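You operate a simulated robot arm through the tools that you are given. There is no shell and no other tool.

You are at the controls of a simulated robot arm. One attempt, no reset.

## Task
Clip the bundles in the green trough with the clip from the parts drawer, then let the push plate off.
Fine: the green clip; loosen the trough's thumb nut, then throw its lever back; shut the drawer; the blue clip stays. Where these are worked on the way, their far stop is far enough and under half their travel is too little: parts drawer.

The check looks at the end state, three seconds after you hand in, the way a careful person would. Anything else that was tipped, shoved, dropped, spilled or broken makes it a failure.

## Robot
A 7-joint arm with a fingered hand, fixed in place. Base frame: the origin is at the foot of the arm, x ahead of it, y to its left, z up. Units: cm, rad, N and s.
Its first joint turns from -2.601 to 2.601 rad. Payload 3.5 kg.
The tool frame sits at the grasp point between the pads (the TCP): z along the fingers, y along the line on which they close. The tips reach 3 cm beyond it. Largest opening 10.4 cm; the body of the gripper starts 3.5 cm behind the TCP. The gripper is a hand of 4 fingers: y runs from the thumb to the fingers, the wrist lies at [-1.5, -11, -18.6] in the tool frame, and closing takes about 1.5 s.
Orientation is told as [roll, pitch, yaw] about the base's x, y, z axes, in that order, counted from this pose: with the fingers straight down and the wrist toward the robot, the tool's x, y and z point along [0, 1, 0], [1, 0, 0] and [0, 0, -1] of the base frame.

## Interface
- The arm moves only by the tool send_rows. Its argument "rows" is a list that holds one entry, the list of rows, each a list of 7 numbers: the shift along the base's x, y, z in cm, then the turn, a rotation vector about the base's x, y, z in degrees, then the finger opening in cm, from 0 to 10.4. In form: [[[x, y, z, wx, wy, wz, jaw], ...]]. A call has 1 to 20 rows; each row shifts and turns the commanded pose from where the row before left it. Rows are played at 5 a second. More than 5 cm and 0.15 rad between two rows, or a gripper value outside its range, and nothing of the call is played. Where a pose cannot be reached the arm comes as near as it can. A force on the tool above 90 N (or 10 N above the force at the start of the call, whichever is more), or a blocked arm, ends the call early, and 0.2 s more pass. The fingers move at their own pace (about 4.5 cm/s each) and stop on an object; they squeeze with about 24 N. The grip force told is the motor's: it shows also when the fingers shut on nothing. Time passes only in rows, and 0.2 s behind the last, so rows that do not move let the fingers close. It gives the time, the measured TCP pose, the force on the tool (base axes), the opening and the grip force at its end, in the units of the frame above (readings bear some noise), with the torque about the TCP (base axes, N m) and any sound that the robot's microphone picked up.
- Cameras (640 x 400 px; columns grow to the right, rows downward): "scene" is fixed at [22.16, -65.32, 169.42]; the picture's right is [0.36, -0.93, 0.00], its down [-0.93, -0.36, -0.12] and it looks along [0.11, 0.04, -0.99] (base axes); focal length 214 px, centre (320, 200). "wrist" rides on the gripper at [6.1, -9.2, -13] in the tool frame; the picture's right is [-0.81, 0.28, -0.52], its down [-0.53, -0.71, 0.45] and it looks along [-0.24, 0.64, 0.72] (tool axes); focal length 275 px, centre (320, 200). There is no depth. A picture from a camera that has moved, and an enlarged one, comes with that camera's place and axes in the base frame and with its lens.
- snapshot(camera): a new picture of that camera. It takes no simulated time.
- move_column(by): slides the trunk up (or, below 0, down) by that many cm; the arm rides with it, the base frame stays. It gives what a move gives, with no picture.
- set_grasp(shape): the hand has 4 fingers and takes this shape, open, in about a second: jaw (thumb against the fingers, like two jaws); tri (thumb and two fingers); tip (a fingertip pinch); poke (one finger out to press); point (the index stretched); flat (the hand flat); cup (the hand cupped); fist (a fist). The gripper value then closes the fingers along that shape, each until it touches; the sizes above hold for jaw. It gives what a move gives, with no picture.
- zoom(camera, box): a new picture of the part [left, top, right, bottom] of that camera's present view, enlarged. It takes no simulated time.
- sign_off(): hands the job in; it is judged then, once.

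Places have to be worked out from the pictures, the camera data and where the tool is seen. Open the gripper and draw the arm clear of the work before you hand the job in, unless the task says otherwise.

The tools are called after ">>>" as name(argument=value, ...) on one line, values as JSON. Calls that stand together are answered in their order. send_rows: Moves the arm, as the interface text tells. Its arguments: {"type":"object","properties":{"rows":{"type":"array","items":{"type":"array","items":{"type":"array","items":{"type":"number"}}}}},"required":["rows"]} The other tools are called the same way: move_column (by) slides the trunk up or down; set_grasp (shape) gives the hand a shape; snapshot (camera) takes a picture; zoom (camera, box) takes an enlarged picture of a part of a camera's view; sign_off () hands the job in.

At the start:

```text
time_s: 0.0
position: [45.03, -47.31, 132.56]
tool_rot: [0.002, 0.0, 0.001]
contact_force: [0.4, -1.4, 0.1]
ft_torque: [-0.05, 0.02, 0.02]
gripper_width: 10.36
grip_force: 0.0
shape: jaw
trunk travel left (down, up): [-60.0, 11.0]
```

scene: 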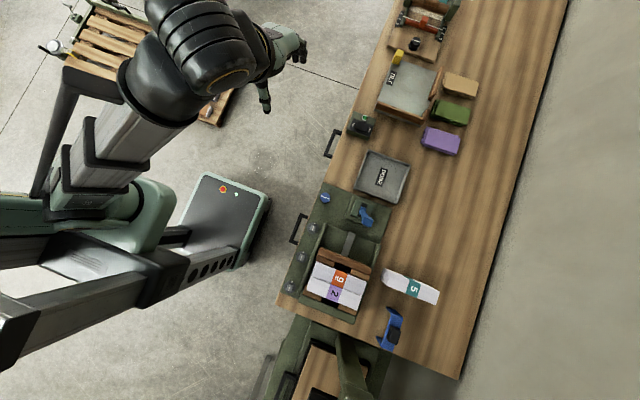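
wrist: 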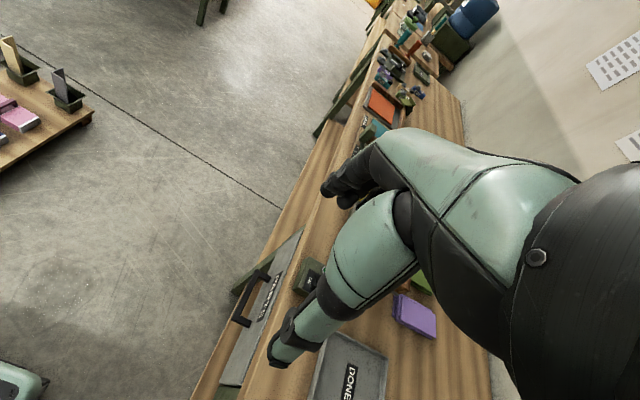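

I start by looking closer at the bench from the scene camera to identify the trough, the drawer and the clips.

>>> zoom(camera="scene", box=[260, 170, 460, 400])

>>> zoom(camera="scene", box=[300, 0, 520, 180])

>>> zoom(camera="wrist", box=[180, 180, 480, 400])

```text
1.74 times, centred on (360, 285) of scene
camera zoom: at [22.16, -65.32, 169.42], right [0.36, -0.93, 0.0], down [-0.93, -0.36, -0.12], along [0.11, 0.04, -0.99], focal length 373 px, centre (250, 52)
```

zoom: 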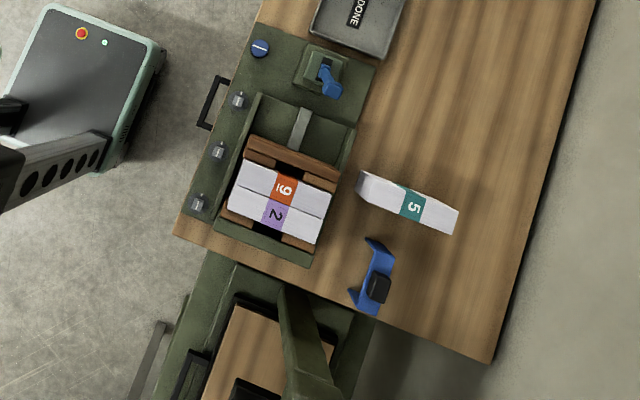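

```text
2.22 times, centred on (410, 90) of scene
camera zoom: at [22.16, -65.32, 169.42], right [0.36, -0.93, 0.0], down [-0.93, -0.36, -0.12], along [0.11, 0.04, -0.99], focal length 477 px, centre (120, 444)
```

zoom: 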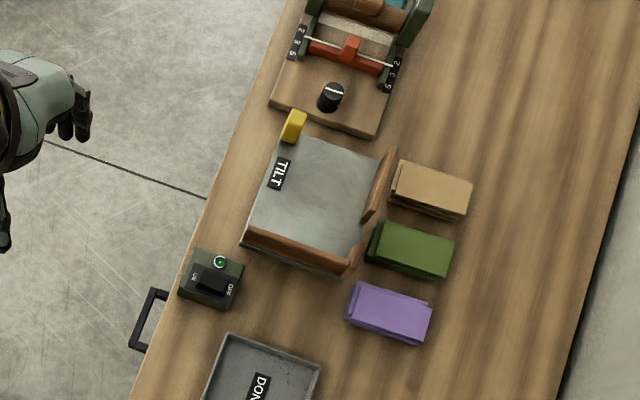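

```text
1.82 times, centred on (330, 290) of wrist
camera zoom: at [35.84, -41.31, 145.58], right [0.28, -0.81, 0.52], down [-0.71, -0.53, -0.45], along [0.64, -0.24, -0.72], focal length 500 px, centre (302, 36)
```

zoom: 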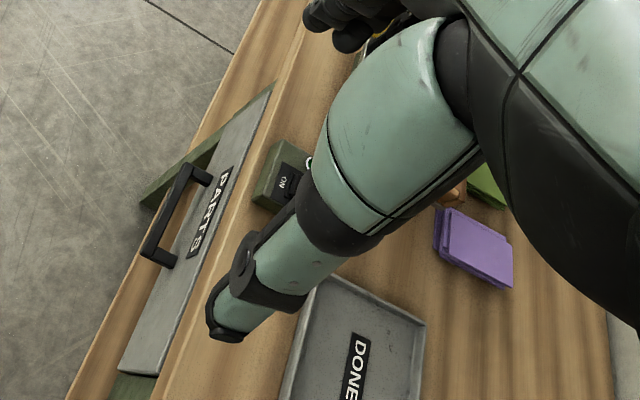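

The bench lies on the robot's right (−y), its front edge at about y≈−63, with its top at about z≈88–90. The trough is near (6,−79) and there are two drawer handles, near x≈18 and x≈55. I swing the hand at height toward the trough, with the wrist turned to face the bench, for a better look.

>>> send_rows(rows=[[[-2.5, -0.8, 0, 0, 0, -7.5, 10.4], [-2.5, -0.8, 0, 0, 0, -7.5, 10.4], [-2.5, -0.8, 0, 0, 0, -7.5, 10.4], [-2.5, -0.8, 0, 0, 0, -7.5, 10.4], [-2.5, -0.8, 0, 0, 0, -7.5, 10.4], [-2.5, -0.8, 0, 0, 0, -7.5, 10.4], [-2.5, -0.8, 0, 0, 0, -7.5, 10.4], [-2.5, -0.8, 0, 0, 0, -7.5, 10.4], [-2.5, -0.8, 0, 0, 0, -7.5, 10.4], [-2.5, -0.8, 0, 0, 0, -7.5, 10.4], [-2.5, -0.8, 0, 0, 0, -7.5, 10.4], [-2.5, -0.8, 0, 0, 0, -7.5, 10.4]]])

>>> snapshot(camera="wrist")

>>> snapshot(camera="scene")

```text
time_s: 2.6
position: [14.96, -56.86, 132.57]
tool_rot: [-0.001, -0.001, -1.574]
contact_force: [0.2, 0.1, -0.3]
ft_torque: [0.0, 0.04, 0.0]
gripper_width: 10.37
grip_force: 0.1
shape: jaw
trunk travel left (down, up): [-60.0, 11.0]
```

```text
taken
camera wrist: at [21.09, -47.81, 145.54], right [-0.81, -0.27, 0.52], down [-0.53, 0.71, -0.46], along [-0.24, -0.64, -0.72], focal length 275 px, centre (320, 200)
```

wrist: 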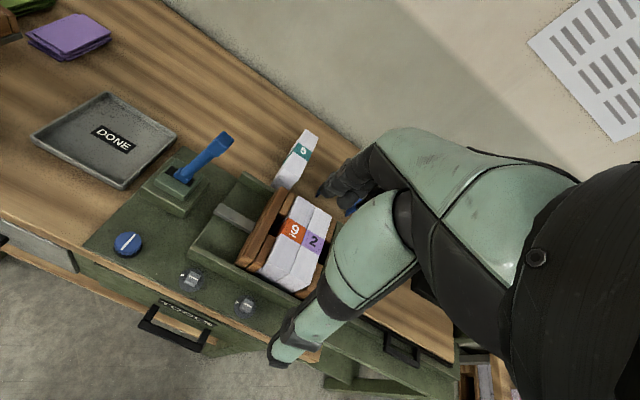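

```text
taken
```

scene: 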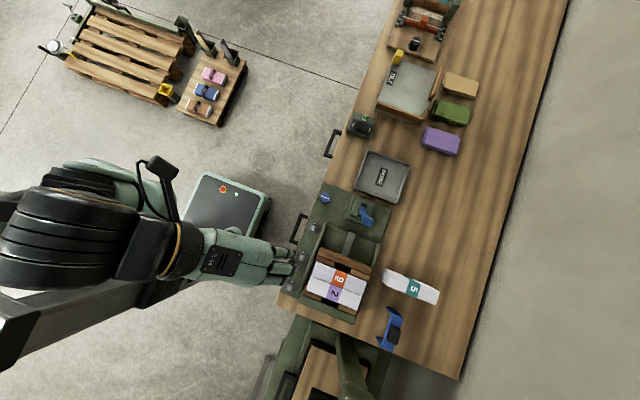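

The arm moved as planned, and the wrist view now shows the trough, the upright blue lever and a blue slotted knob. I zoom in to read labels and details.

>>> zoom(camera="wrist", box=[60, 110, 360, 370])

>>> zoom(camera="wrist", box=[130, 280, 250, 360])

>>> zoom(camera="scene", box=[270, 180, 450, 360])

```text
1.54 times, centred on (210, 240) of wrist
camera zoom: at [21.09, -47.81, 145.54], right [-0.81, -0.27, 0.52], down [-0.53, 0.71, -0.46], along [-0.24, -0.64, -0.72], focal length 424 px, centre (489, 138)
```

zoom: 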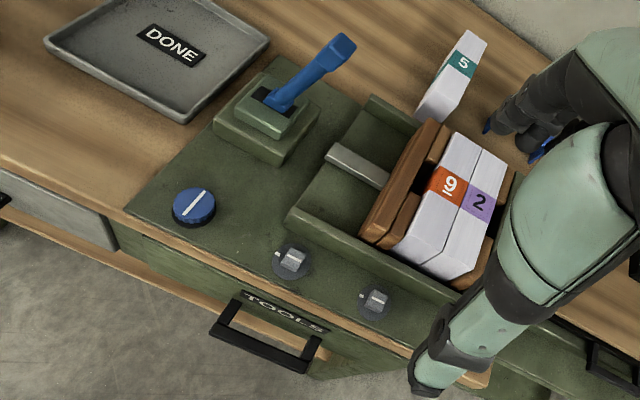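

```text
5.00 times, centred on (190, 320) of wrist
camera zoom: at [21.09, -47.81, 145.54], right [-0.81, -0.27, 0.52], down [-0.53, 0.71, -0.46], along [-0.24, -0.64, -0.72], focal length 1376 px, centre (970, -400)
```

zoom: 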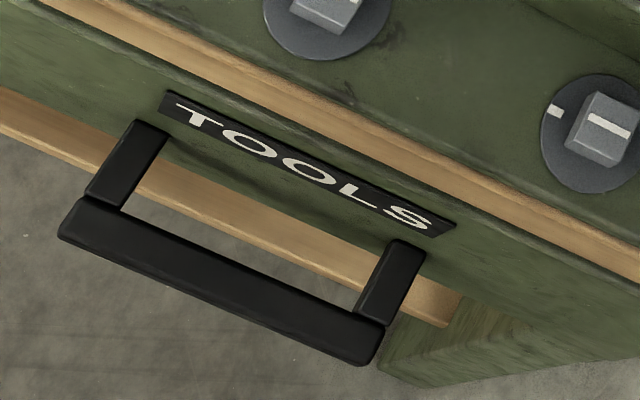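

```text
2.22 times, centred on (360, 270) of scene
camera zoom: at [22.16, -65.32, 169.42], right [0.36, -0.93, 0.0], down [-0.93, -0.36, -0.12], along [0.11, 0.04, -0.99], focal length 477 px, centre (231, 44)
```

zoom: 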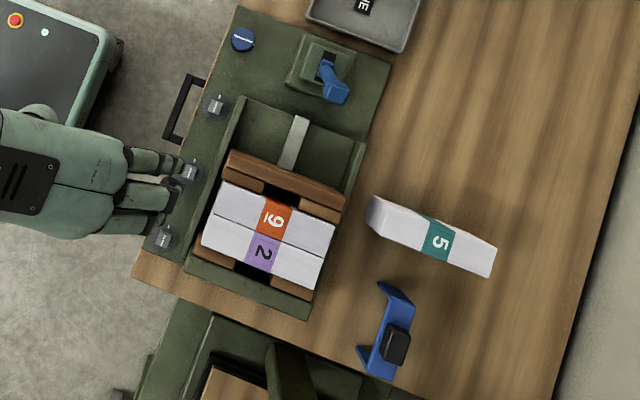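

The drawer near the trough is labelled TOOLS; the grey-fronted one further along (handle near (58,−56)) looks like PARTS. I move over in front of that drawer at height to look at it.

>>> send_rows(rows=[[[4, 1.2, 0, 0, 0, 0, 10.4], [4, 1.2, 0, 0, 0, 0, 10.4], [4, 1.2, 0, 0, 0, 0, 10.4], [4, 1.2, 0, 0, 0, 0, 10.4], [4, 1.2, 0, 0, 0, 0, 10.4], [4, 1.2, 0, 0, 0, 0, 10.4], [4, 1.2, 0, 0, 0, 0, 10.4], [4, 1.2, 0, 0, 0, 0, 10.4], [4, 1.2, 0, 0, 0, 0, 10.4], [4, 1.2, 0, 0, 0, 0, 10.4], [4, 1.2, 0, 0, 0, 0, 10.4], [4, 1.2, 0, 0, 0, 0, 10.4]]])

>>> snapshot(camera="wrist")

>>> snapshot(camera="scene")

```text
time_s: 5.2
position: [63.12, -42.54, 132.43]
tool_rot: [-0.002, 0.001, -1.57]
contact_force: [-0.7, 0.5, -0.2]
ft_torque: [-0.01, -0.01, 0.02]
gripper_width: 10.36
grip_force: 0.1
shape: jaw
trunk travel left (down, up): [-60.0, 11.0]
```

```text
taken
camera wrist: at [69.32, -33.52, 145.42], right [-0.81, -0.27, 0.52], down [-0.53, 0.71, -0.45], along [-0.24, -0.64, -0.72], focal length 275 px, centre (320, 200)
```

wrist: 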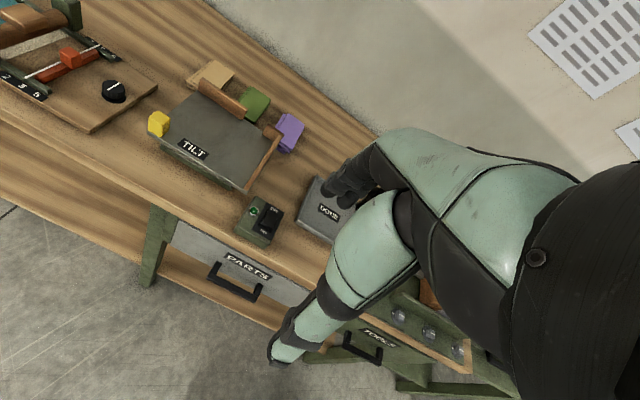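

```text
taken
```

scene: 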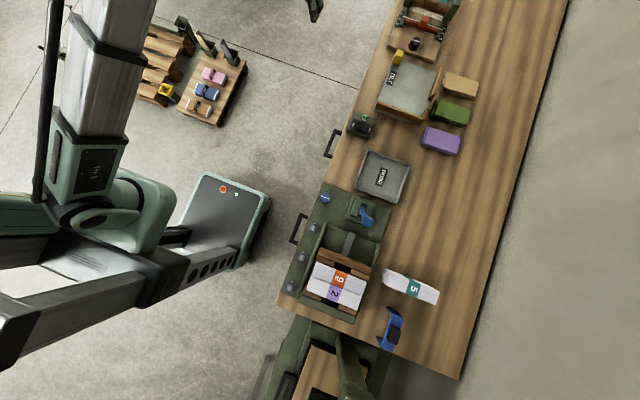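

The grey drawer reads PARTS. I zoom in on it and on the trough for detail.

>>> zoom(camera="wrist", box=[140, 180, 320, 310])

>>> zoom(camera="scene", box=[290, 100, 410, 250])

>>> zoom(camera="scene", box=[270, 240, 430, 340])

```text
3.08 times, centred on (230, 245) of wrist
camera zoom: at [69.32, -33.52, 145.42], right [-0.81, -0.27, 0.52], down [-0.53, 0.71, -0.45], along [-0.24, -0.64, -0.72], focal length 847 px, centre (597, 62)
```

zoom: 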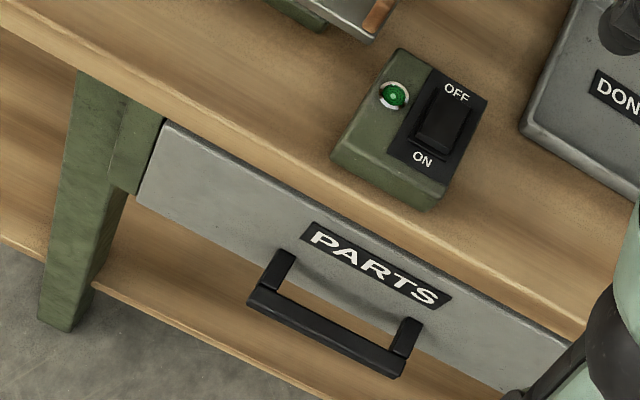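

```text
2.67 times, centred on (350, 175) of scene
camera zoom: at [22.16, -65.32, 169.42], right [0.36, -0.93, 0.0], down [-0.93, -0.36, -0.12], along [0.11, 0.04, -0.99], focal length 572 px, centre (240, 267)
```

zoom: 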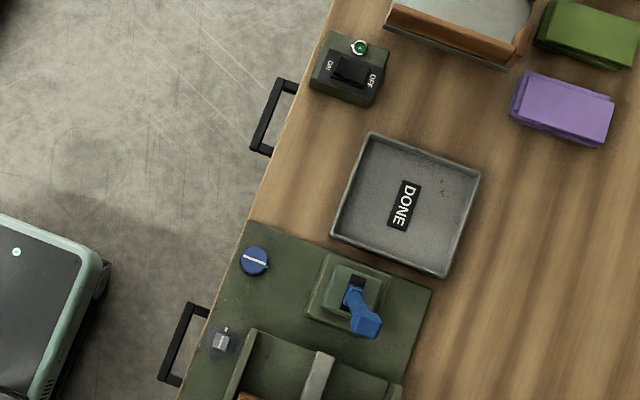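

```text
4.00 times, centred on (350, 290) of scene
camera zoom: at [22.16, -65.32, 169.42], right [0.36, -0.93, 0.0], down [-0.93, -0.36, -0.12], along [0.11, 0.04, -0.99], focal length 858 px, centre (200, -160)
```

zoom: 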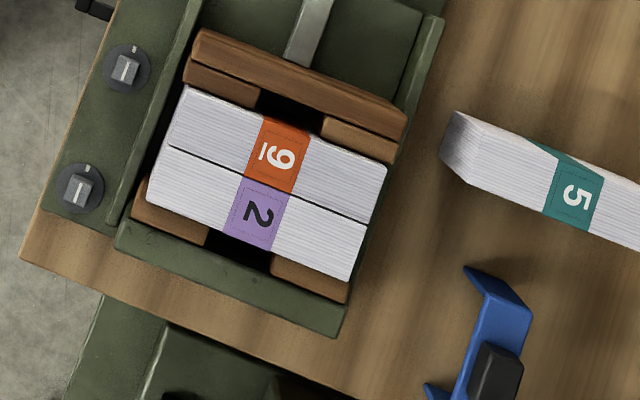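

The PARTS handle bar runs along x from about 52 to 65.5 at y≈−56, z≈75, standing roughly 4 cm off the drawer face. The hand is well clear in front of it, so I lower the trunk 45 cm.

>>> move_column(by=-45)

>>> snapshot(camera="wrist")

>>> snapshot(camera="scene")

```text
refused: -45 is not a number from -40 to 40
```

```text
taken
camera wrist: at [69.32, -33.52, 145.42], right [-0.81, -0.27, 0.52], down [-0.53, 0.71, -0.45], along [-0.24, -0.64, -0.72], focal length 275 px, centre (320, 200)
```

wrist: 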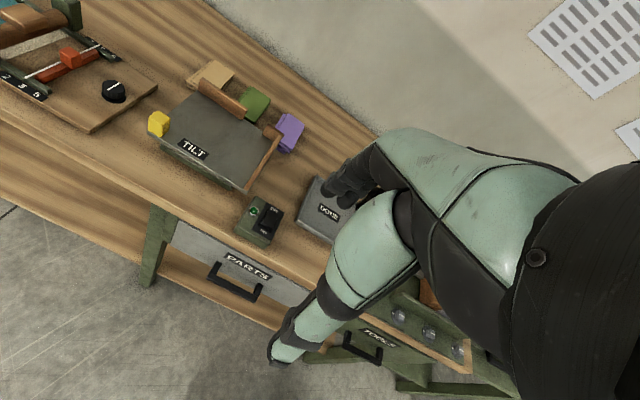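

```text
taken
```

scene: 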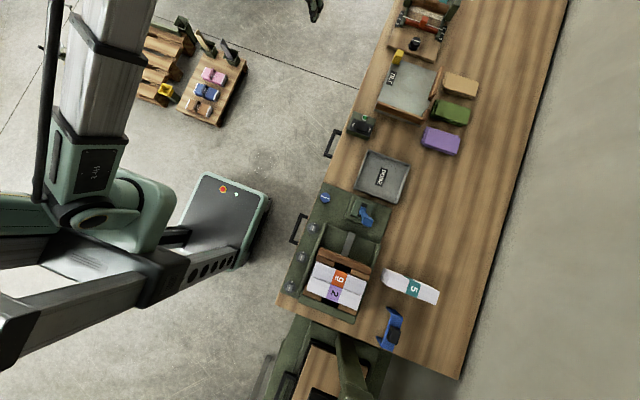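

The column takes at most 40 cm per call, and the picture is unchanged. I lower it by 40 instead.

>>> move_column(by=-40)

>>> snapshot(camera="wrist")

>>> snapshot(camera="scene")

```text
time_s: 9.0
position: [63.07, -42.53, 92.4]
tool_rot: [-0.001, 0.0, -1.573]
contact_force: [0.4, 0.3, 0.0]
ft_torque: [0.01, 0.02, 0.04]
gripper_width: 10.36
grip_force: 0.1
shape: jaw
trunk travel left (down, up): [-20.0, 51.0]
```

```text
taken
camera wrist: at [69.21, -33.49, 105.46], right [-0.81, -0.28, 0.52], down [-0.53, 0.71, -0.45], along [-0.24, -0.64, -0.72], focal length 275 px, centre (320, 200)
```

wrist: 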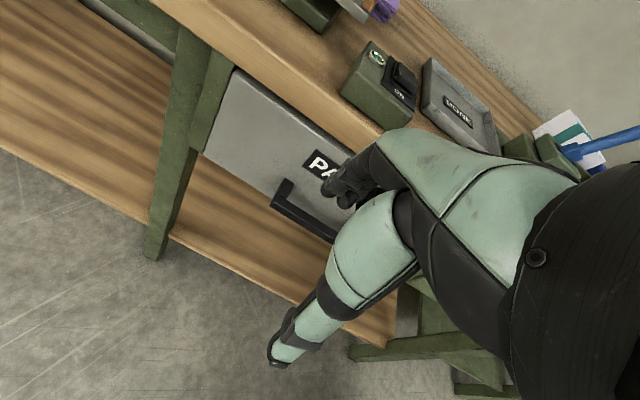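

```text
taken
```

scene: 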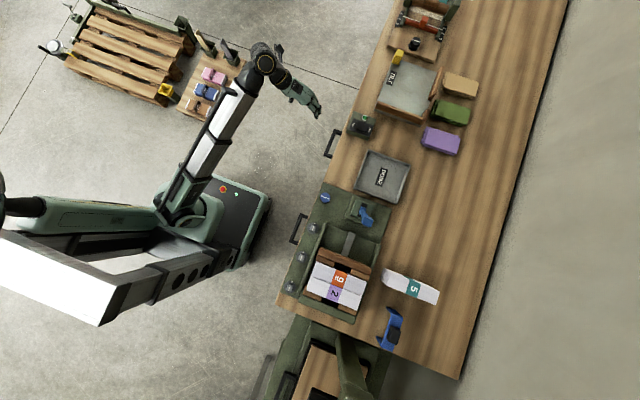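

The hand is now at z=92, still in front of the bench. I zoom in on the handle to refine where it sits.

>>> zoom(camera="wrist", box=[200, 60, 440, 260])

>>> zoom(camera="scene", box=[250, 30, 400, 170])

```text
2.00 times, centred on (320, 160) of wrist
camera zoom: at [69.21, -33.49, 105.46], right [-0.81, -0.28, 0.52], down [-0.53, 0.71, -0.45], along [-0.24, -0.64, -0.72], focal length 551 px, centre (320, 280)
```

zoom: 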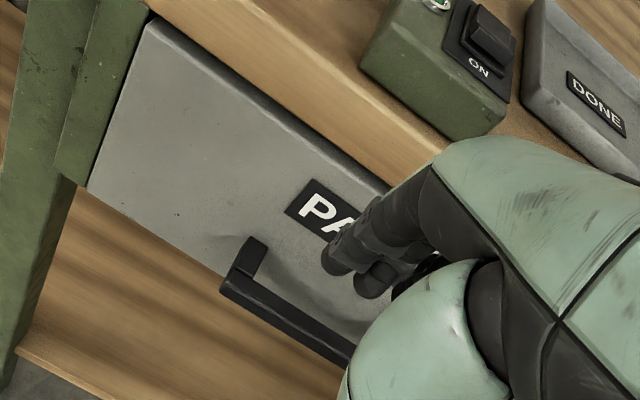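

```text
2.86 times, centred on (325, 100) of scene
camera zoom: at [22.16, -65.32, 169.42], right [0.36, -0.93, 0.0], down [-0.93, -0.36, -0.12], along [0.11, 0.04, -0.99], focal length 613 px, centre (306, 486)
```

zoom: 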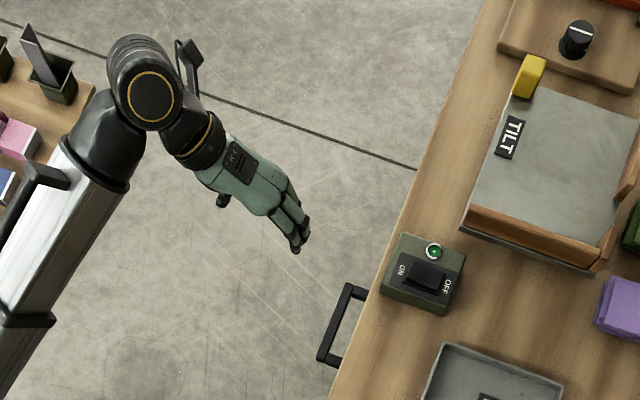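

The bar's near end checks out at (65.4,−55.8,75.4), with the drawer face at about y≈−59.6. I narrow the fingers and tilt them about 22° toward the bench so the palm clears the edge, ending in front of the handle.

>>> send_rows(rows=[[[-1.0, -1.2, -1.6, -7.3, 0, 0, 3.4], [-1.1, -1.3, -1.7, -7.3, 0, 0, 3.4], [-1.1, -1.3, -1.7, -7.4, 0, 0, 3.4], [-1.1, -1.3, -1.7, 0, 0, 0, 3.4], [0, 0, 0, 0, 0, 0, 3.4], [0, 0, 0, 0, 0, 0, 3.4]]])

>>> snapshot(camera="wrist")

>>> zoom(camera="scene", box=[250, 70, 400, 170])

```text
time_s: 10.4
position: [58.77, -47.71, 85.65]
tool_rot: [0.0, -0.384, -1.571]
contact_force: [0.1, 1.2, 0.1]
ft_torque: [0.0, 0.0, -0.02]
gripper_width: 3.43
grip_force: 0.0
shape: jaw
trunk travel left (down, up): [-20.0, 51.0]
```

```text
taken
camera wrist: at [64.95, -34.29, 94.3], right [-0.81, -0.06, 0.58], down [-0.53, 0.49, -0.69], along [-0.24, -0.87, -0.43], focal length 275 px, centre (320, 200)
```

wrist: 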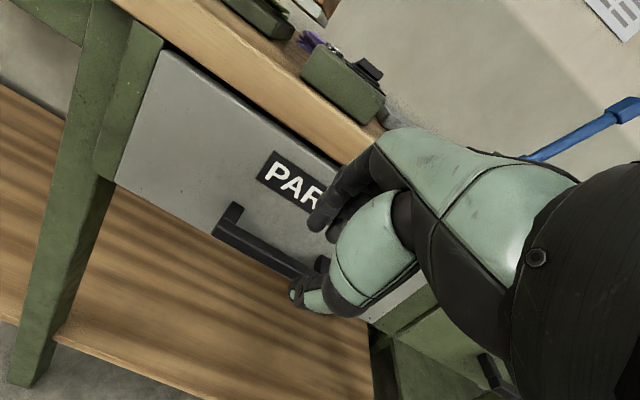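

```text
4.00 times, centred on (325, 120) of scene
camera zoom: at [22.16, -65.32, 169.42], right [0.36, -0.93, 0.0], down [-0.93, -0.36, -0.12], along [0.11, 0.04, -0.99], focal length 858 px, centre (300, 520)
```

zoom: 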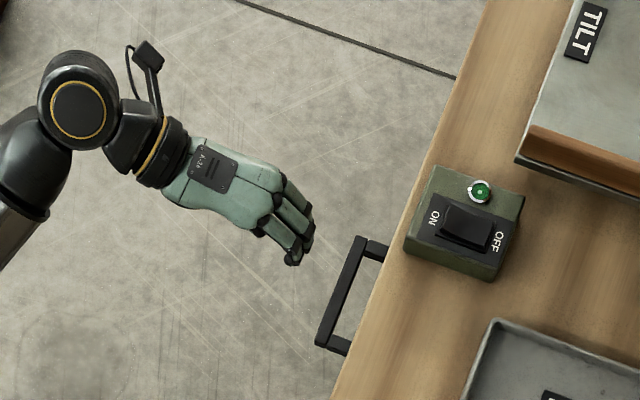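

Fingers and thumb are close enough together to fit inside the handle's length. I move to the pre-approach point about 8 cm back along the finger line from the bar and check again.

>>> send_rows(rows=[[[0, -2.35, -0.65, 0, 0, 0, 3.0], [0, -2.35, -0.65, 0, 0, 0, 3.0], [0, 0, 0, 0, 0, 0, 3.0]]])

>>> snapshot(camera="wrist")

>>> zoom(camera="scene", box=[290, 80, 380, 170])

```text
time_s: 11.2
position: [58.91, -52.43, 84.43]
tool_rot: [-0.003, -0.383, -1.572]
contact_force: [0.3, 0.7, 0.2]
ft_torque: [0.0, -0.01, 0.0]
gripper_width: 3.05
grip_force: 0.0
shape: jaw
trunk travel left (down, up): [-20.0, 51.0]
```

```text
taken
camera wrist: at [65.0, -39.1, 93.13], right [-0.81, -0.06, 0.58], down [-0.53, 0.49, -0.69], along [-0.24, -0.87, -0.43], focal length 275 px, centre (320, 200)
```

wrist: 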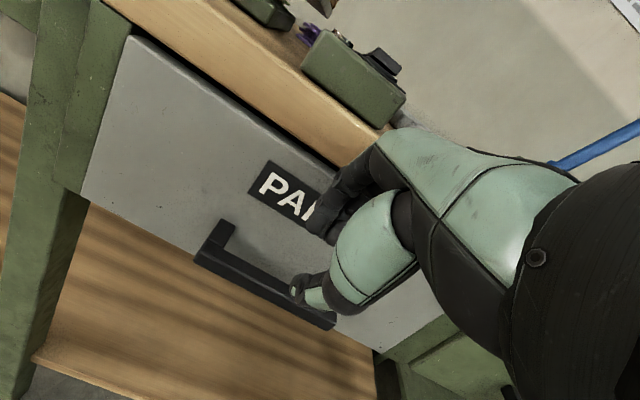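

```text
4.44 times, centred on (335, 125) of scene
camera zoom: at [22.16, -65.32, 169.42], right [0.36, -0.93, 0.0], down [-0.93, -0.36, -0.12], along [0.11, 0.04, -0.99], focal length 953 px, centre (253, 533)
```

zoom: 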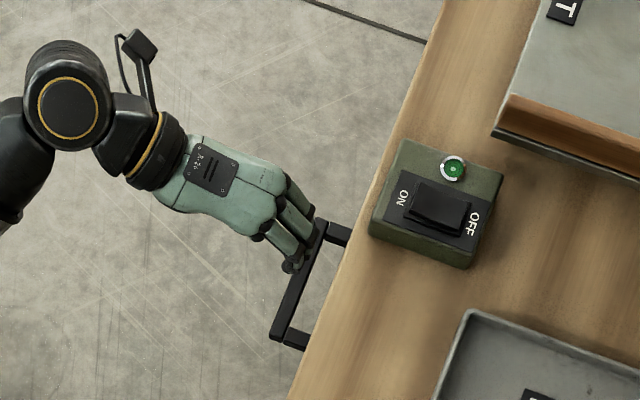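

The handle is re-measured: bar centre (58.7,−55.8,75.2), which agrees with before. I advance along the finger direction so the bar comes between thumb and fingers.

>>> send_rows(rows=[[[0, -0.5, -1.25, 0, 0, 0, 3.0], [0, -0.5, -1.25, 0, 0, 0, 3.0], [0, -0.5, -1.25, 0, 0, 0, 3.0], [0, -0.5, -1.25, 0, 0, 0, 3.0], [0, -0.5, -1.25, 0, 0, 0, 3.0], [0, -0.5, -1.2, 0, 0, 0, 3.0]]])

>>> snapshot(camera="wrist")

>>> zoom(camera="scene", box=[290, 80, 380, 170])

```text
time_s: 12.6
position: [58.84, -55.17, 77.08]
tool_rot: [0.0, -0.385, -1.57]
contact_force: [-0.1, 9.6, 3.0]
ft_torque: [-0.45, 0.03, -0.04]
gripper_width: 2.91
grip_force: 0.1
shape: jaw
trunk travel left (down, up): [-20.0, 51.0]
```

```text
taken
camera wrist: at [64.97, -41.82, 85.68], right [-0.81, -0.06, 0.58], down [-0.53, 0.49, -0.69], along [-0.24, -0.87, -0.43], focal length 275 px, centre (320, 200)
```

wrist: 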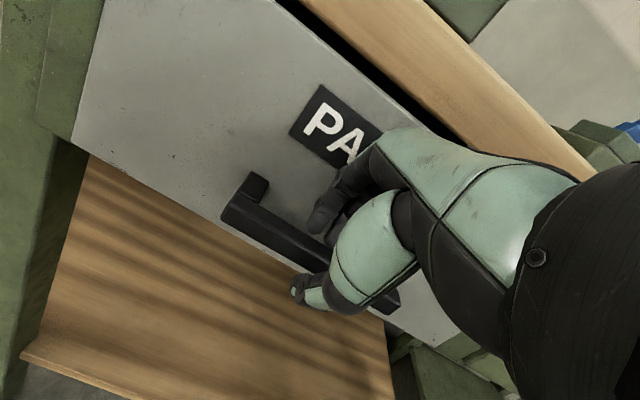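

```text
4.44 times, centred on (335, 125) of scene
camera zoom: at [22.16, -65.32, 169.42], right [0.36, -0.93, 0.0], down [-0.93, -0.36, -0.12], along [0.11, 0.04, -0.99], focal length 953 px, centre (253, 533)
```

zoom: 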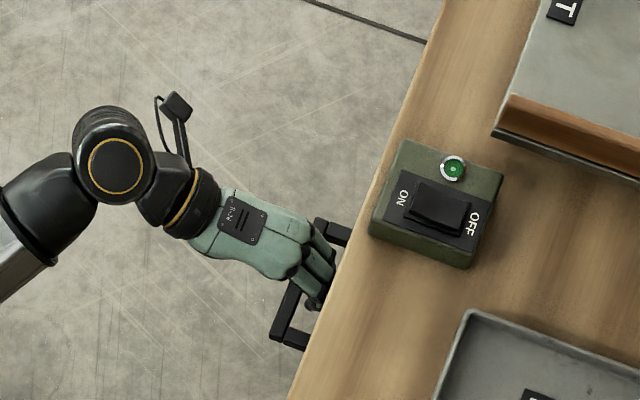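

A 9.6 N reaction in +y shows something is touching. I zoom in to see whether the fingers are behind the bar.

>>> zoom(camera="wrist", box=[210, 130, 410, 330])

```text
2.00 times, centred on (310, 230) of wrist
camera zoom: at [64.97, -41.82, 85.68], right [-0.81, -0.06, 0.58], down [-0.53, 0.49, -0.69], along [-0.24, -0.87, -0.43], focal length 551 px, centre (340, 140)
```

zoom: 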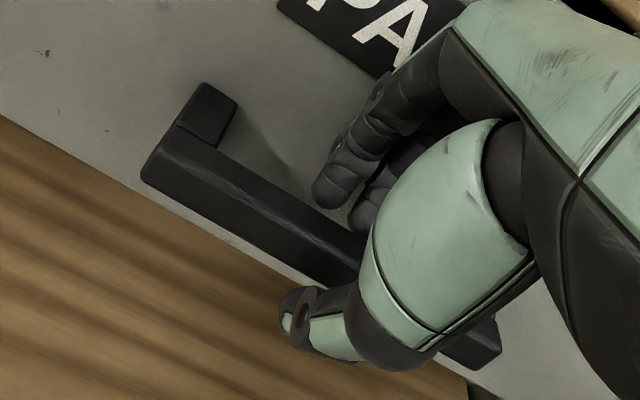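

The torque puts the contact about 3.5 cm above the TCP, so the knuckles are touching the drawer face rather than the fingertips. I ease back and tilt further, to about 40°, around the bar so the knuckles clear.

>>> send_rows(rows=[[[0, 0.5, 0, 0, 0, 0, 3.0], [0, 0.05, -0.1, -6, 0, 0, 3.0], [0, 0, -0.15, -6, 0, 0, 3.0], [0, 0, -0.2, -6, 0, 0, 3.0], [0, 0, 0, 0, 0, 0, 3.0]]])

>>> zoom(camera="wrist", box=[210, 130, 410, 330])

>>> zoom(camera="scene", box=[290, 80, 380, 170])

```text
time_s: 13.8
position: [58.87, -54.77, 76.52]
tool_rot: [0.0, -0.702, -1.571]
contact_force: [-0.4, -0.1, 0.5]
ft_torque: [0.01, 0.01, 0.02]
gripper_width: 3.04
grip_force: 0.1
shape: jaw
trunk travel left (down, up): [-20.0, 51.0]
```

```text
2.00 times, centred on (310, 230) of wrist
camera zoom: at [64.99, -39.46, 80.65], right [-0.81, 0.12, 0.57], down [-0.53, 0.25, -0.81], along [-0.24, -0.96, -0.14], focal length 551 px, centre (340, 140)
```

zoom: 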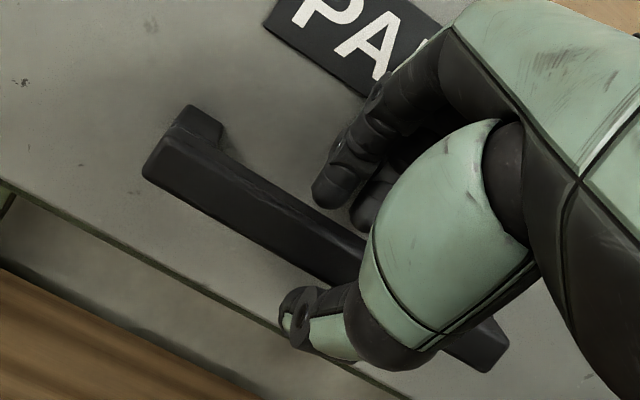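

```text
4.44 times, centred on (335, 125) of scene
camera zoom: at [22.16, -65.32, 169.42], right [0.36, -0.93, 0.0], down [-0.93, -0.36, -0.12], along [0.11, 0.04, -0.99], focal length 953 px, centre (253, 533)
```

zoom: 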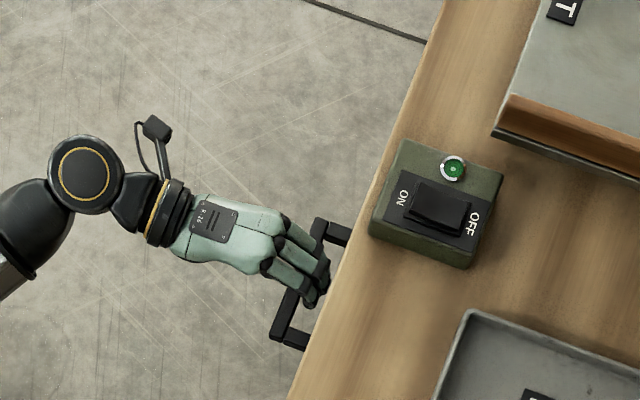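

Contact is gone; the fingers are over and behind the bar and the thumb is under and in front. I close the grip on the bar.

>>> send_rows(rows=[[[0, 0, 0, 0, 0, 0, 0], [0, 0, 0, 0, 0, 0, 0], [0, 0, 0, 0, 0, 0, 0], [0, 0, 0, 0, 0, 0, 0], [0, 0, 0, 0, 0, 0, 0], [0, 0, 0, 0, 0, 0, 0], [0, 0, 0, 0, 0, 0, 0]]])

>>> zoom(camera="wrist", box=[210, 130, 410, 330])

```text
time_s: 15.4
position: [58.84, -54.8, 76.51]
tool_rot: [-0.002, -0.697, -1.568]
contact_force: [-2.2, -1.3, -9.8]
ft_torque: [0.07, 0.04, 0.02]
gripper_width: 1.54
grip_force: 23.8
shape: jaw
trunk travel left (down, up): [-20.0, 51.0]
```

```text
2.00 times, centred on (310, 230) of wrist
camera zoom: at [65.01, -39.51, 80.59], right [-0.81, 0.12, 0.57], down [-0.53, 0.25, -0.81], along [-0.24, -0.96, -0.14], focal length 551 px, centre (340, 140)
```

zoom: 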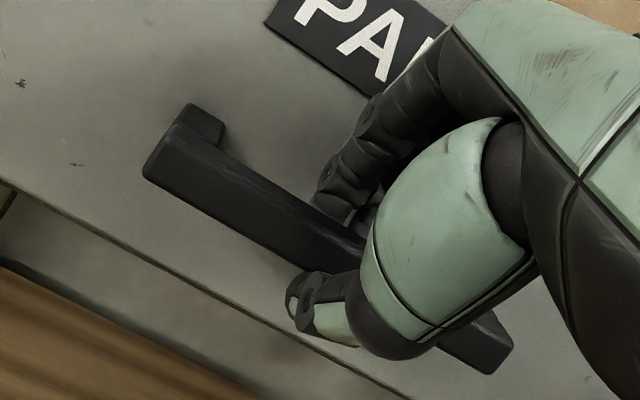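

The bar is held (1.54 cm, 24 N). I pull straight out in +y, gently, and watch the force.

>>> send_rows(rows=[[[0, 0.7, 0, 0, 0, 0, 0], [0, 1.0, 0, 0, 0, 0, 0], [0, 1.2, 0, 0, 0, 0, 0], [0, 1.2, 0, 0, 0, 0, 0], [0, 1.2, 0, 0, 0, 0, 0], [0, 1.2, 0, 0, 0, 0, 0], [0, 1.2, 0, 0, 0, 0, 0], [0, 1.2, 0, 0, 0, 0, 0], [0, 1.2, 0, 0, 0, 0, 0]]])

>>> snapshot(camera="scene")

```text
time_s: 17.4
position: [58.77, -44.64, 76.51]
tool_rot: [-0.002, -0.695, -1.569]
contact_force: [0.3, 1.3, -10.8]
ft_torque: [0.09, 0.03, 0.06]
gripper_width: 1.5
grip_force: 24.0
shape: jaw
trunk travel left (down, up): [-20.0, 51.0]
```

```text
taken
```

scene: 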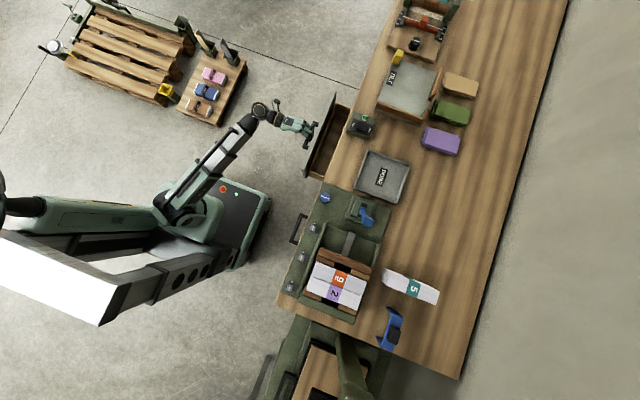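

The drawer follows the hand and is open about 10 cm. I keep pulling toward its stop.

>>> send_rows(rows=[[[0, 1.2, 0, 0, 0, 0, 0], [0, 1.2, 0, 0, 0, 0, 0], [0, 1.2, 0, 0, 0, 0, 0], [0, 1.2, 0, 0, 0, 0, 0], [0, 1.2, 0, 0, 0, 0, 0], [0, 1.2, 0, 0, 0, 0, 0], [0, 1.2, 0, 0, 0, 0, 0], [0, 1.2, 0, 0, 0, 0, 0]]])

>>> zoom(camera="scene", box=[240, 70, 400, 200])

```text
time_s: 19.2
position: [58.84, -35.16, 76.49]
tool_rot: [-0.001, -0.699, -1.57]
contact_force: [5.4, 0.1, -9.3]
ft_torque: [0.05, 0.01, 0.1]
gripper_width: 1.49
grip_force: 23.3
shape: jaw
trunk travel left (down, up): [-20.0, 51.0]
```

```text
3.08 times, centred on (320, 135) of scene
camera zoom: at [22.16, -65.32, 169.42], right [0.36, -0.93, 0.0], down [-0.93, -0.36, -0.12], along [0.11, 0.04, -0.99], focal length 660 px, centre (320, 400)
```

zoom: 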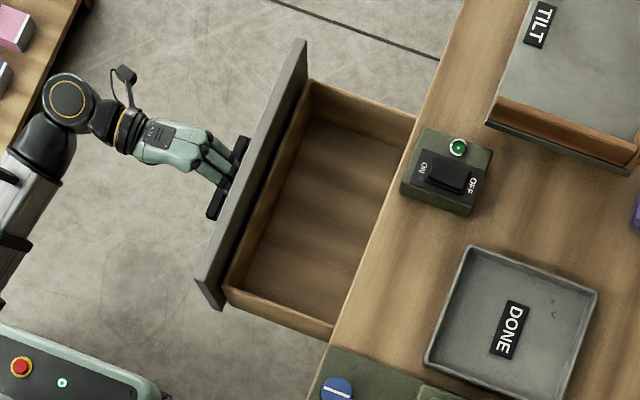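

Open about 20 cm and the visible floor of the drawer is still empty, so the contents must be further back. I keep pulling to the stop.

>>> send_rows(rows=[[[0, 1.0, 0, 0, 0, 0, 0], [0, 1.0, 0, 0, 0, 0, 0], [0, 1.0, 0, 0, 0, 0, 0], [0, 1.0, 0, 0, 0, 0, 0], [0, 1.0, 0, 0, 0, 0, 0], [0, 1.0, 0, 0, 0, 0, 0], [0, 1.0, 0, 0, 0, 0, 0]]])

>>> zoom(camera="scene", box=[240, 70, 400, 200])

```text
time_s: 20.8
position: [58.75, -28.12, 76.4]
tool_rot: [-0.002, -0.698, -1.568]
contact_force: [7.2, 1.1, -10.0]
ft_torque: [0.14, -0.03, 0.17]
gripper_width: 1.52
grip_force: 24.2
shape: jaw
trunk travel left (down, up): [-20.0, 51.0]
```

```text
3.08 times, centred on (320, 135) of scene
camera zoom: at [22.16, -65.32, 169.42], right [0.36, -0.93, 0.0], down [-0.93, -0.36, -0.12], along [0.11, 0.04, -0.99], focal length 660 px, centre (320, 400)
```

zoom: 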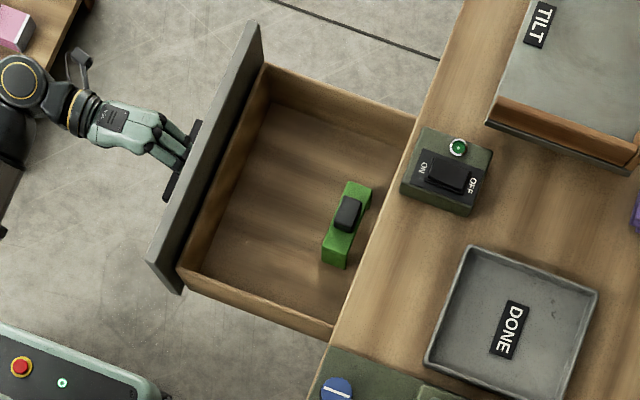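

The green clip has come into view near the back of the drawer. I pull a little further toward the stop so it is well accessible.

>>> send_rows(rows=[[[0.1, 1.0, 0, 0, 0, 0, 0], [0.1, 1.0, 0, 0, 0, 0, 0], [0.1, 1.0, 0, 0, 0, 0, 0], [0.1, 1.0, 0, 0, 0, 0, 0], [0, 1.0, 0, 0, 0, 0, 0], [0, 1.0, 0, 0, 0, 0, 0]]])

>>> zoom(camera="scene", box=[240, 70, 400, 200])

>>> snapshot(camera="wrist")

```text
time_s: 22.2
position: [58.96, -22.49, 76.37]
tool_rot: [-0.004, -0.694, -1.572]
contact_force: [-16.4, -40.5, -27.5]
ft_torque: [-0.18, 0.11, -0.01]
gripper_width: 1.18
grip_force: 23.8
shape: jaw
trunk travel left (down, up): [-20.0, 51.0]
```

```text
3.08 times, centred on (320, 135) of scene
camera zoom: at [22.16, -65.32, 169.42], right [0.36, -0.93, 0.0], down [-0.93, -0.36, -0.12], along [0.11, 0.04, -0.99], focal length 660 px, centre (320, 400)
```

zoom: 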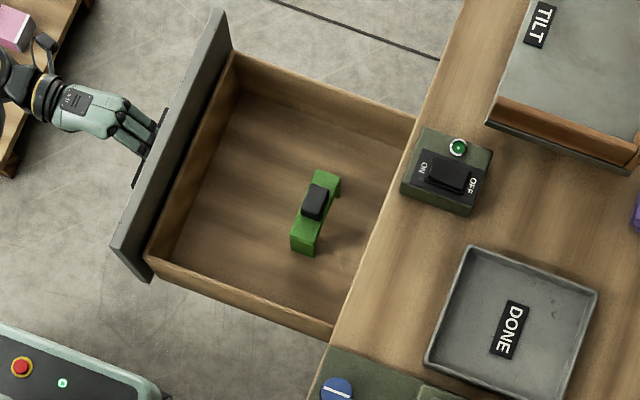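

```text
taken
camera wrist: at [65.27, -7.23, 80.52], right [-0.81, 0.12, 0.58], down [-0.53, 0.26, -0.8], along [-0.25, -0.96, -0.14], focal length 275 px, centre (320, 200)
```

wrist: 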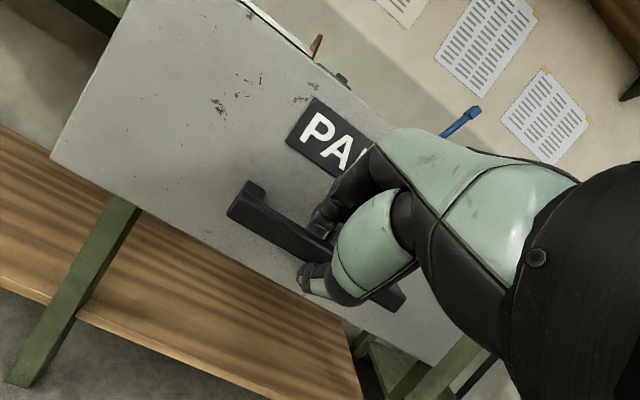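

The 40 N reaction says the drawer is at its far stop (about 32 cm of travel). I ease the pull, open the fingers and back out along the finger line.

>>> send_rows(rows=[[[0, -0.4, 0, 0, 0, 0, 1.0], [0, 0, 0, 0, 0, 0, 3.4], [0, 0, 0, 0, 0, 0, 3.4], [0, 0, 0, 0, 0, 0, 3.4], [0, 0, 0, 0, 0, 0, 3.4]]])

>>> zoom(camera="wrist", box=[210, 130, 410, 330])

```text
time_s: 23.4
position: [59.18, -22.44, 76.57]
tool_rot: [0.001, -0.698, -1.569]
contact_force: [-0.6, -0.4, -0.1]
ft_torque: [-0.01, -0.01, 0.03]
gripper_width: 3.39
grip_force: 0.2
shape: jaw
trunk travel left (down, up): [-20.0, 51.0]
```

```text
2.00 times, centred on (310, 230) of wrist
camera zoom: at [65.31, -7.09, 80.66], right [-0.81, 0.12, 0.57], down [-0.53, 0.25, -0.81], along [-0.24, -0.96, -0.14], focal length 551 px, centre (340, 140)
```

zoom: 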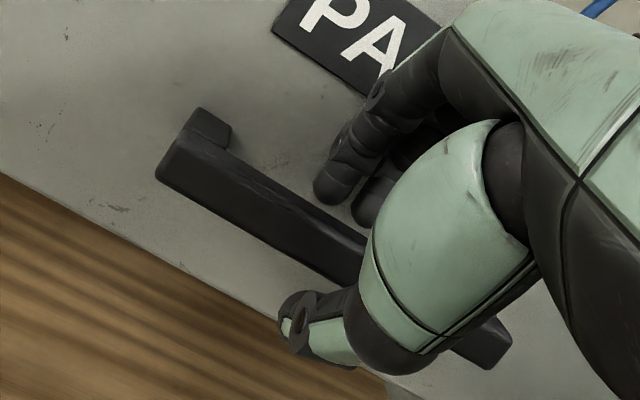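

Grip is free with no contact force. I retreat along the finger line and up, and straighten the hand so it points down above the drawer.

>>> send_rows(rows=[[[0, 1.2, 1.4, 0, 0, 0, 3.4], [0, 1.2, 1.4, 0, 0, 0, 3.4], [0, 1.2, 1.4, 0, 0, 0, 3.4], [0, 1.2, 1.4, 0, 0, 0, 3.4], [0, 0, 3, 0, 0, 0, 3.4], [0, 0, 3, 8, 0, 0, 3.4], [0, 0, 3, 8, 0, 0, 3.4], [0, 0, 3, 8, 0, 0, 3.4], [0, 0, 3, 8, 0, 0, 3.4], [0, 0, 3, 8, 0, 0, 3.4]]])

>>> snapshot(camera="wrist")

>>> zoom(camera="scene", box=[240, 60, 400, 200])

```text
time_s: 25.6
position: [60.2, -19.64, 98.74]
tool_rot: [0.011, -0.007, -1.557]
contact_force: [0.5, -0.4, -0.4]
ft_torque: [-0.01, 0.02, 0.0]
gripper_width: 3.39
grip_force: 0.1
shape: jaw
out of reach, approached as far as the arm can: row 10
trunk travel left (down, up): [-20.0, 51.0]
```

```text
taken
camera wrist: at [66.07, -10.26, 111.74], right [-0.81, -0.28, 0.51], down [-0.54, 0.7, -0.47], along [-0.23, -0.65, -0.72], focal length 275 px, centre (320, 200)
```

wrist: 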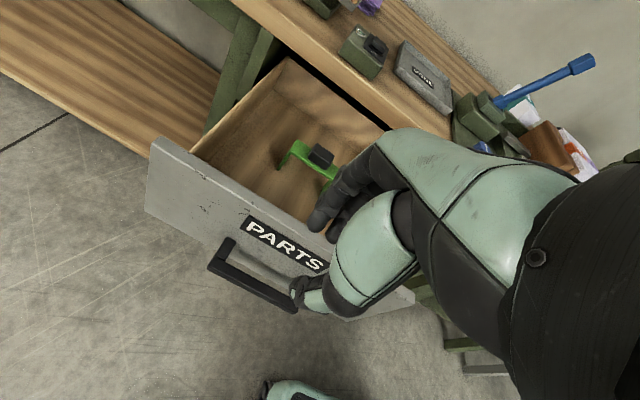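

```text
2.86 times, centred on (320, 130) of scene
camera zoom: at [22.16, -65.32, 169.42], right [0.36, -0.93, 0.0], down [-0.93, -0.36, -0.12], along [0.11, 0.04, -0.99], focal length 613 px, centre (320, 400)
```

zoom: 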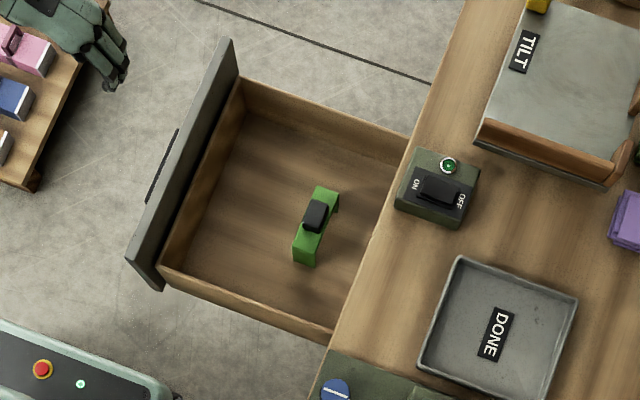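

The clip stands upright on its legs in the drawer with the black block on top. I zoom in on it in both views to place it.

>>> zoom(camera="wrist", box=[240, 110, 380, 220])

>>> zoom(camera="scene", box=[290, 90, 350, 150])

```text
3.64 times, centred on (310, 165) of wrist
camera zoom: at [66.07, -10.26, 111.74], right [-0.81, -0.28, 0.51], down [-0.54, 0.7, -0.47], along [-0.23, -0.65, -0.72], focal length 1001 px, centre (356, 327)
```

zoom: 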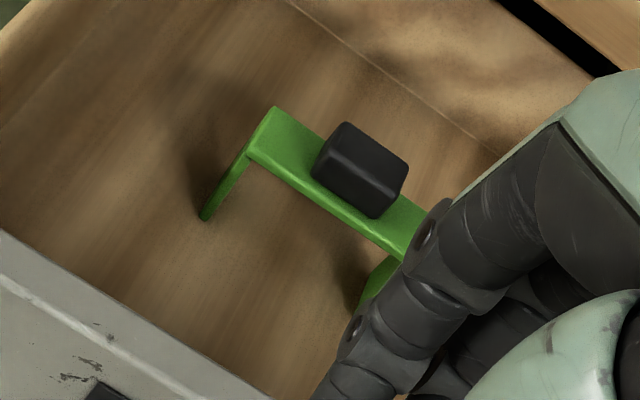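

```text
6.67 times, centred on (320, 120) of scene
camera zoom: at [22.16, -65.32, 169.42], right [0.36, -0.93, 0.0], down [-0.93, -0.36, -0.12], along [0.11, 0.04, -0.99], focal length 1430 px, centre (320, 733)
```

zoom: 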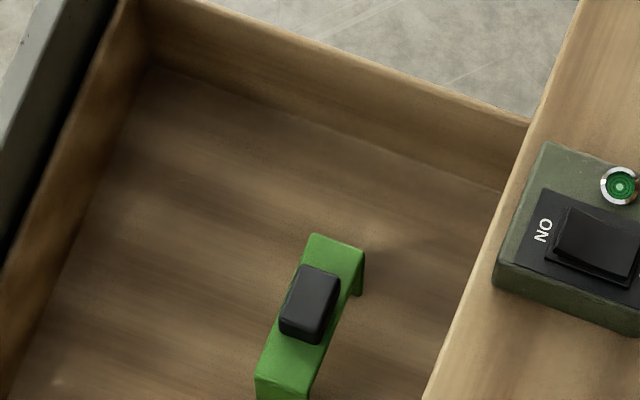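

I place the clip's black block at about (58.9,−50.3), top z≈78.7, the bridge top at z≈76.2 along x, and the drawer floor at z≈69. It is already aligned with x, as the trough needs, so I move above it with the hand pointing down.

>>> send_rows(rows=[[[0, -3.5, 0, 0, 0, 0, 6], [0, -3.8, 0, 0, 0, 0, 6], [0, -3.8, 0, 0, 0, 0, 6], [0, -3.8, 0, 0, 0, 0, 6], [0, -3.8, -1, 0, 0, 0, 6], [0, -3.8, -1, 0, 0, 0, 6], [0, -3.8, -1, 0, 0, 0, 6], [0, -2.0, -1, 0, 0, 0, 6]]])

>>> snapshot(camera="wrist")

>>> zoom(camera="scene", box=[260, 70, 380, 170])

```text
time_s: 27.4
position: [60.18, -47.89, 94.71]
tool_rot: [-0.002, -0.001, -1.568]
contact_force: [0.2, 0.4, 0.8]
ft_torque: [-0.03, 0.02, 0.05]
gripper_width: 6.0
grip_force: 0.1
shape: jaw
trunk travel left (down, up): [-20.0, 51.0]
```

```text
taken
camera wrist: at [66.3, -38.71, 107.66], right [-0.81, -0.28, 0.52], down [-0.53, 0.71, -0.46], along [-0.24, -0.64, -0.72], focal length 275 px, centre (320, 200)
```

wrist: 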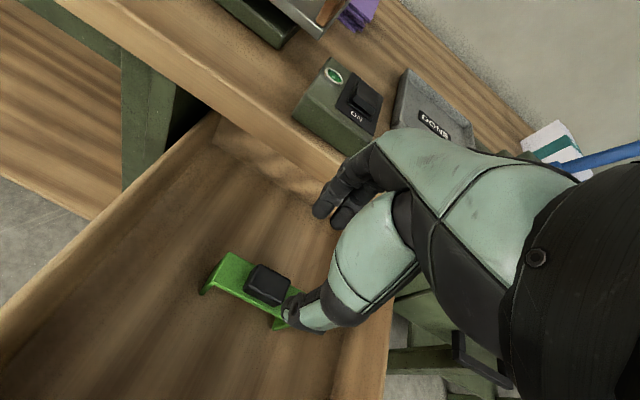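

```text
4.00 times, centred on (320, 120) of scene
camera zoom: at [22.16, -65.32, 169.42], right [0.36, -0.93, 0.0], down [-0.93, -0.36, -0.12], along [0.11, 0.04, -0.99], focal length 858 px, centre (320, 520)
```

zoom: 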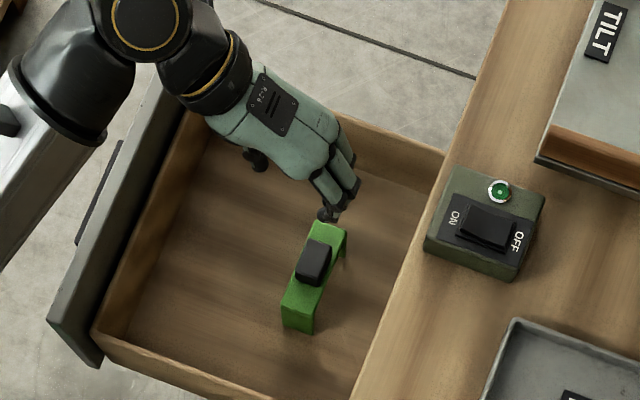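

I have a nearer view of the clip now, so I zoom to refine its position.

>>> zoom(camera="wrist", box=[180, 220, 340, 350])

>>> zoom(camera="scene", box=[300, 100, 350, 150])

```text
3.08 times, centred on (260, 285) of wrist
camera zoom: at [66.3, -38.71, 107.66], right [-0.81, -0.28, 0.52], down [-0.53, 0.71, -0.46], along [-0.24, -0.64, -0.72], focal length 847 px, centre (505, -62)
```

zoom: 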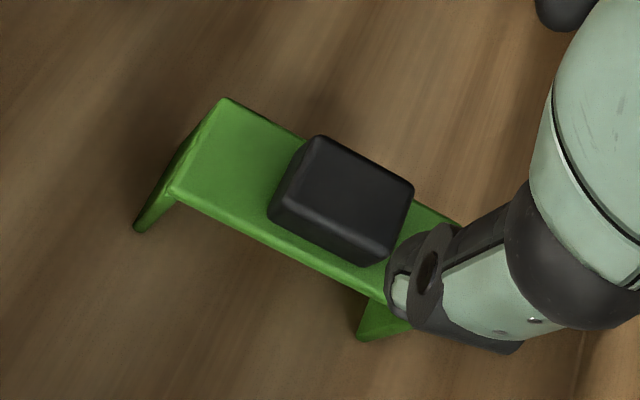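

```text
8.00 times, centred on (325, 125) of scene
camera zoom: at [22.16, -65.32, 169.42], right [0.36, -0.93, 0.0], down [-0.93, -0.36, -0.12], along [0.11, 0.04, -0.99], focal length 1716 px, centre (280, 800)
```

zoom: 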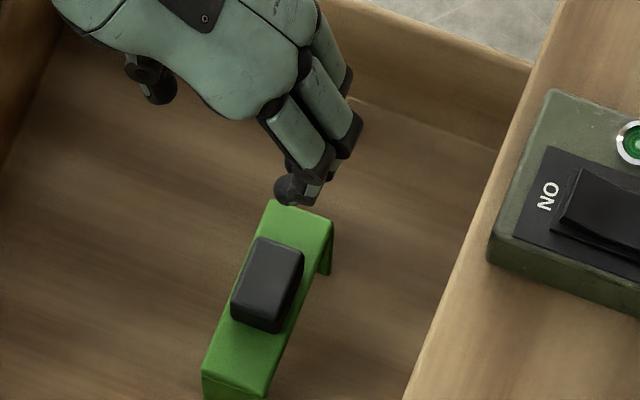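

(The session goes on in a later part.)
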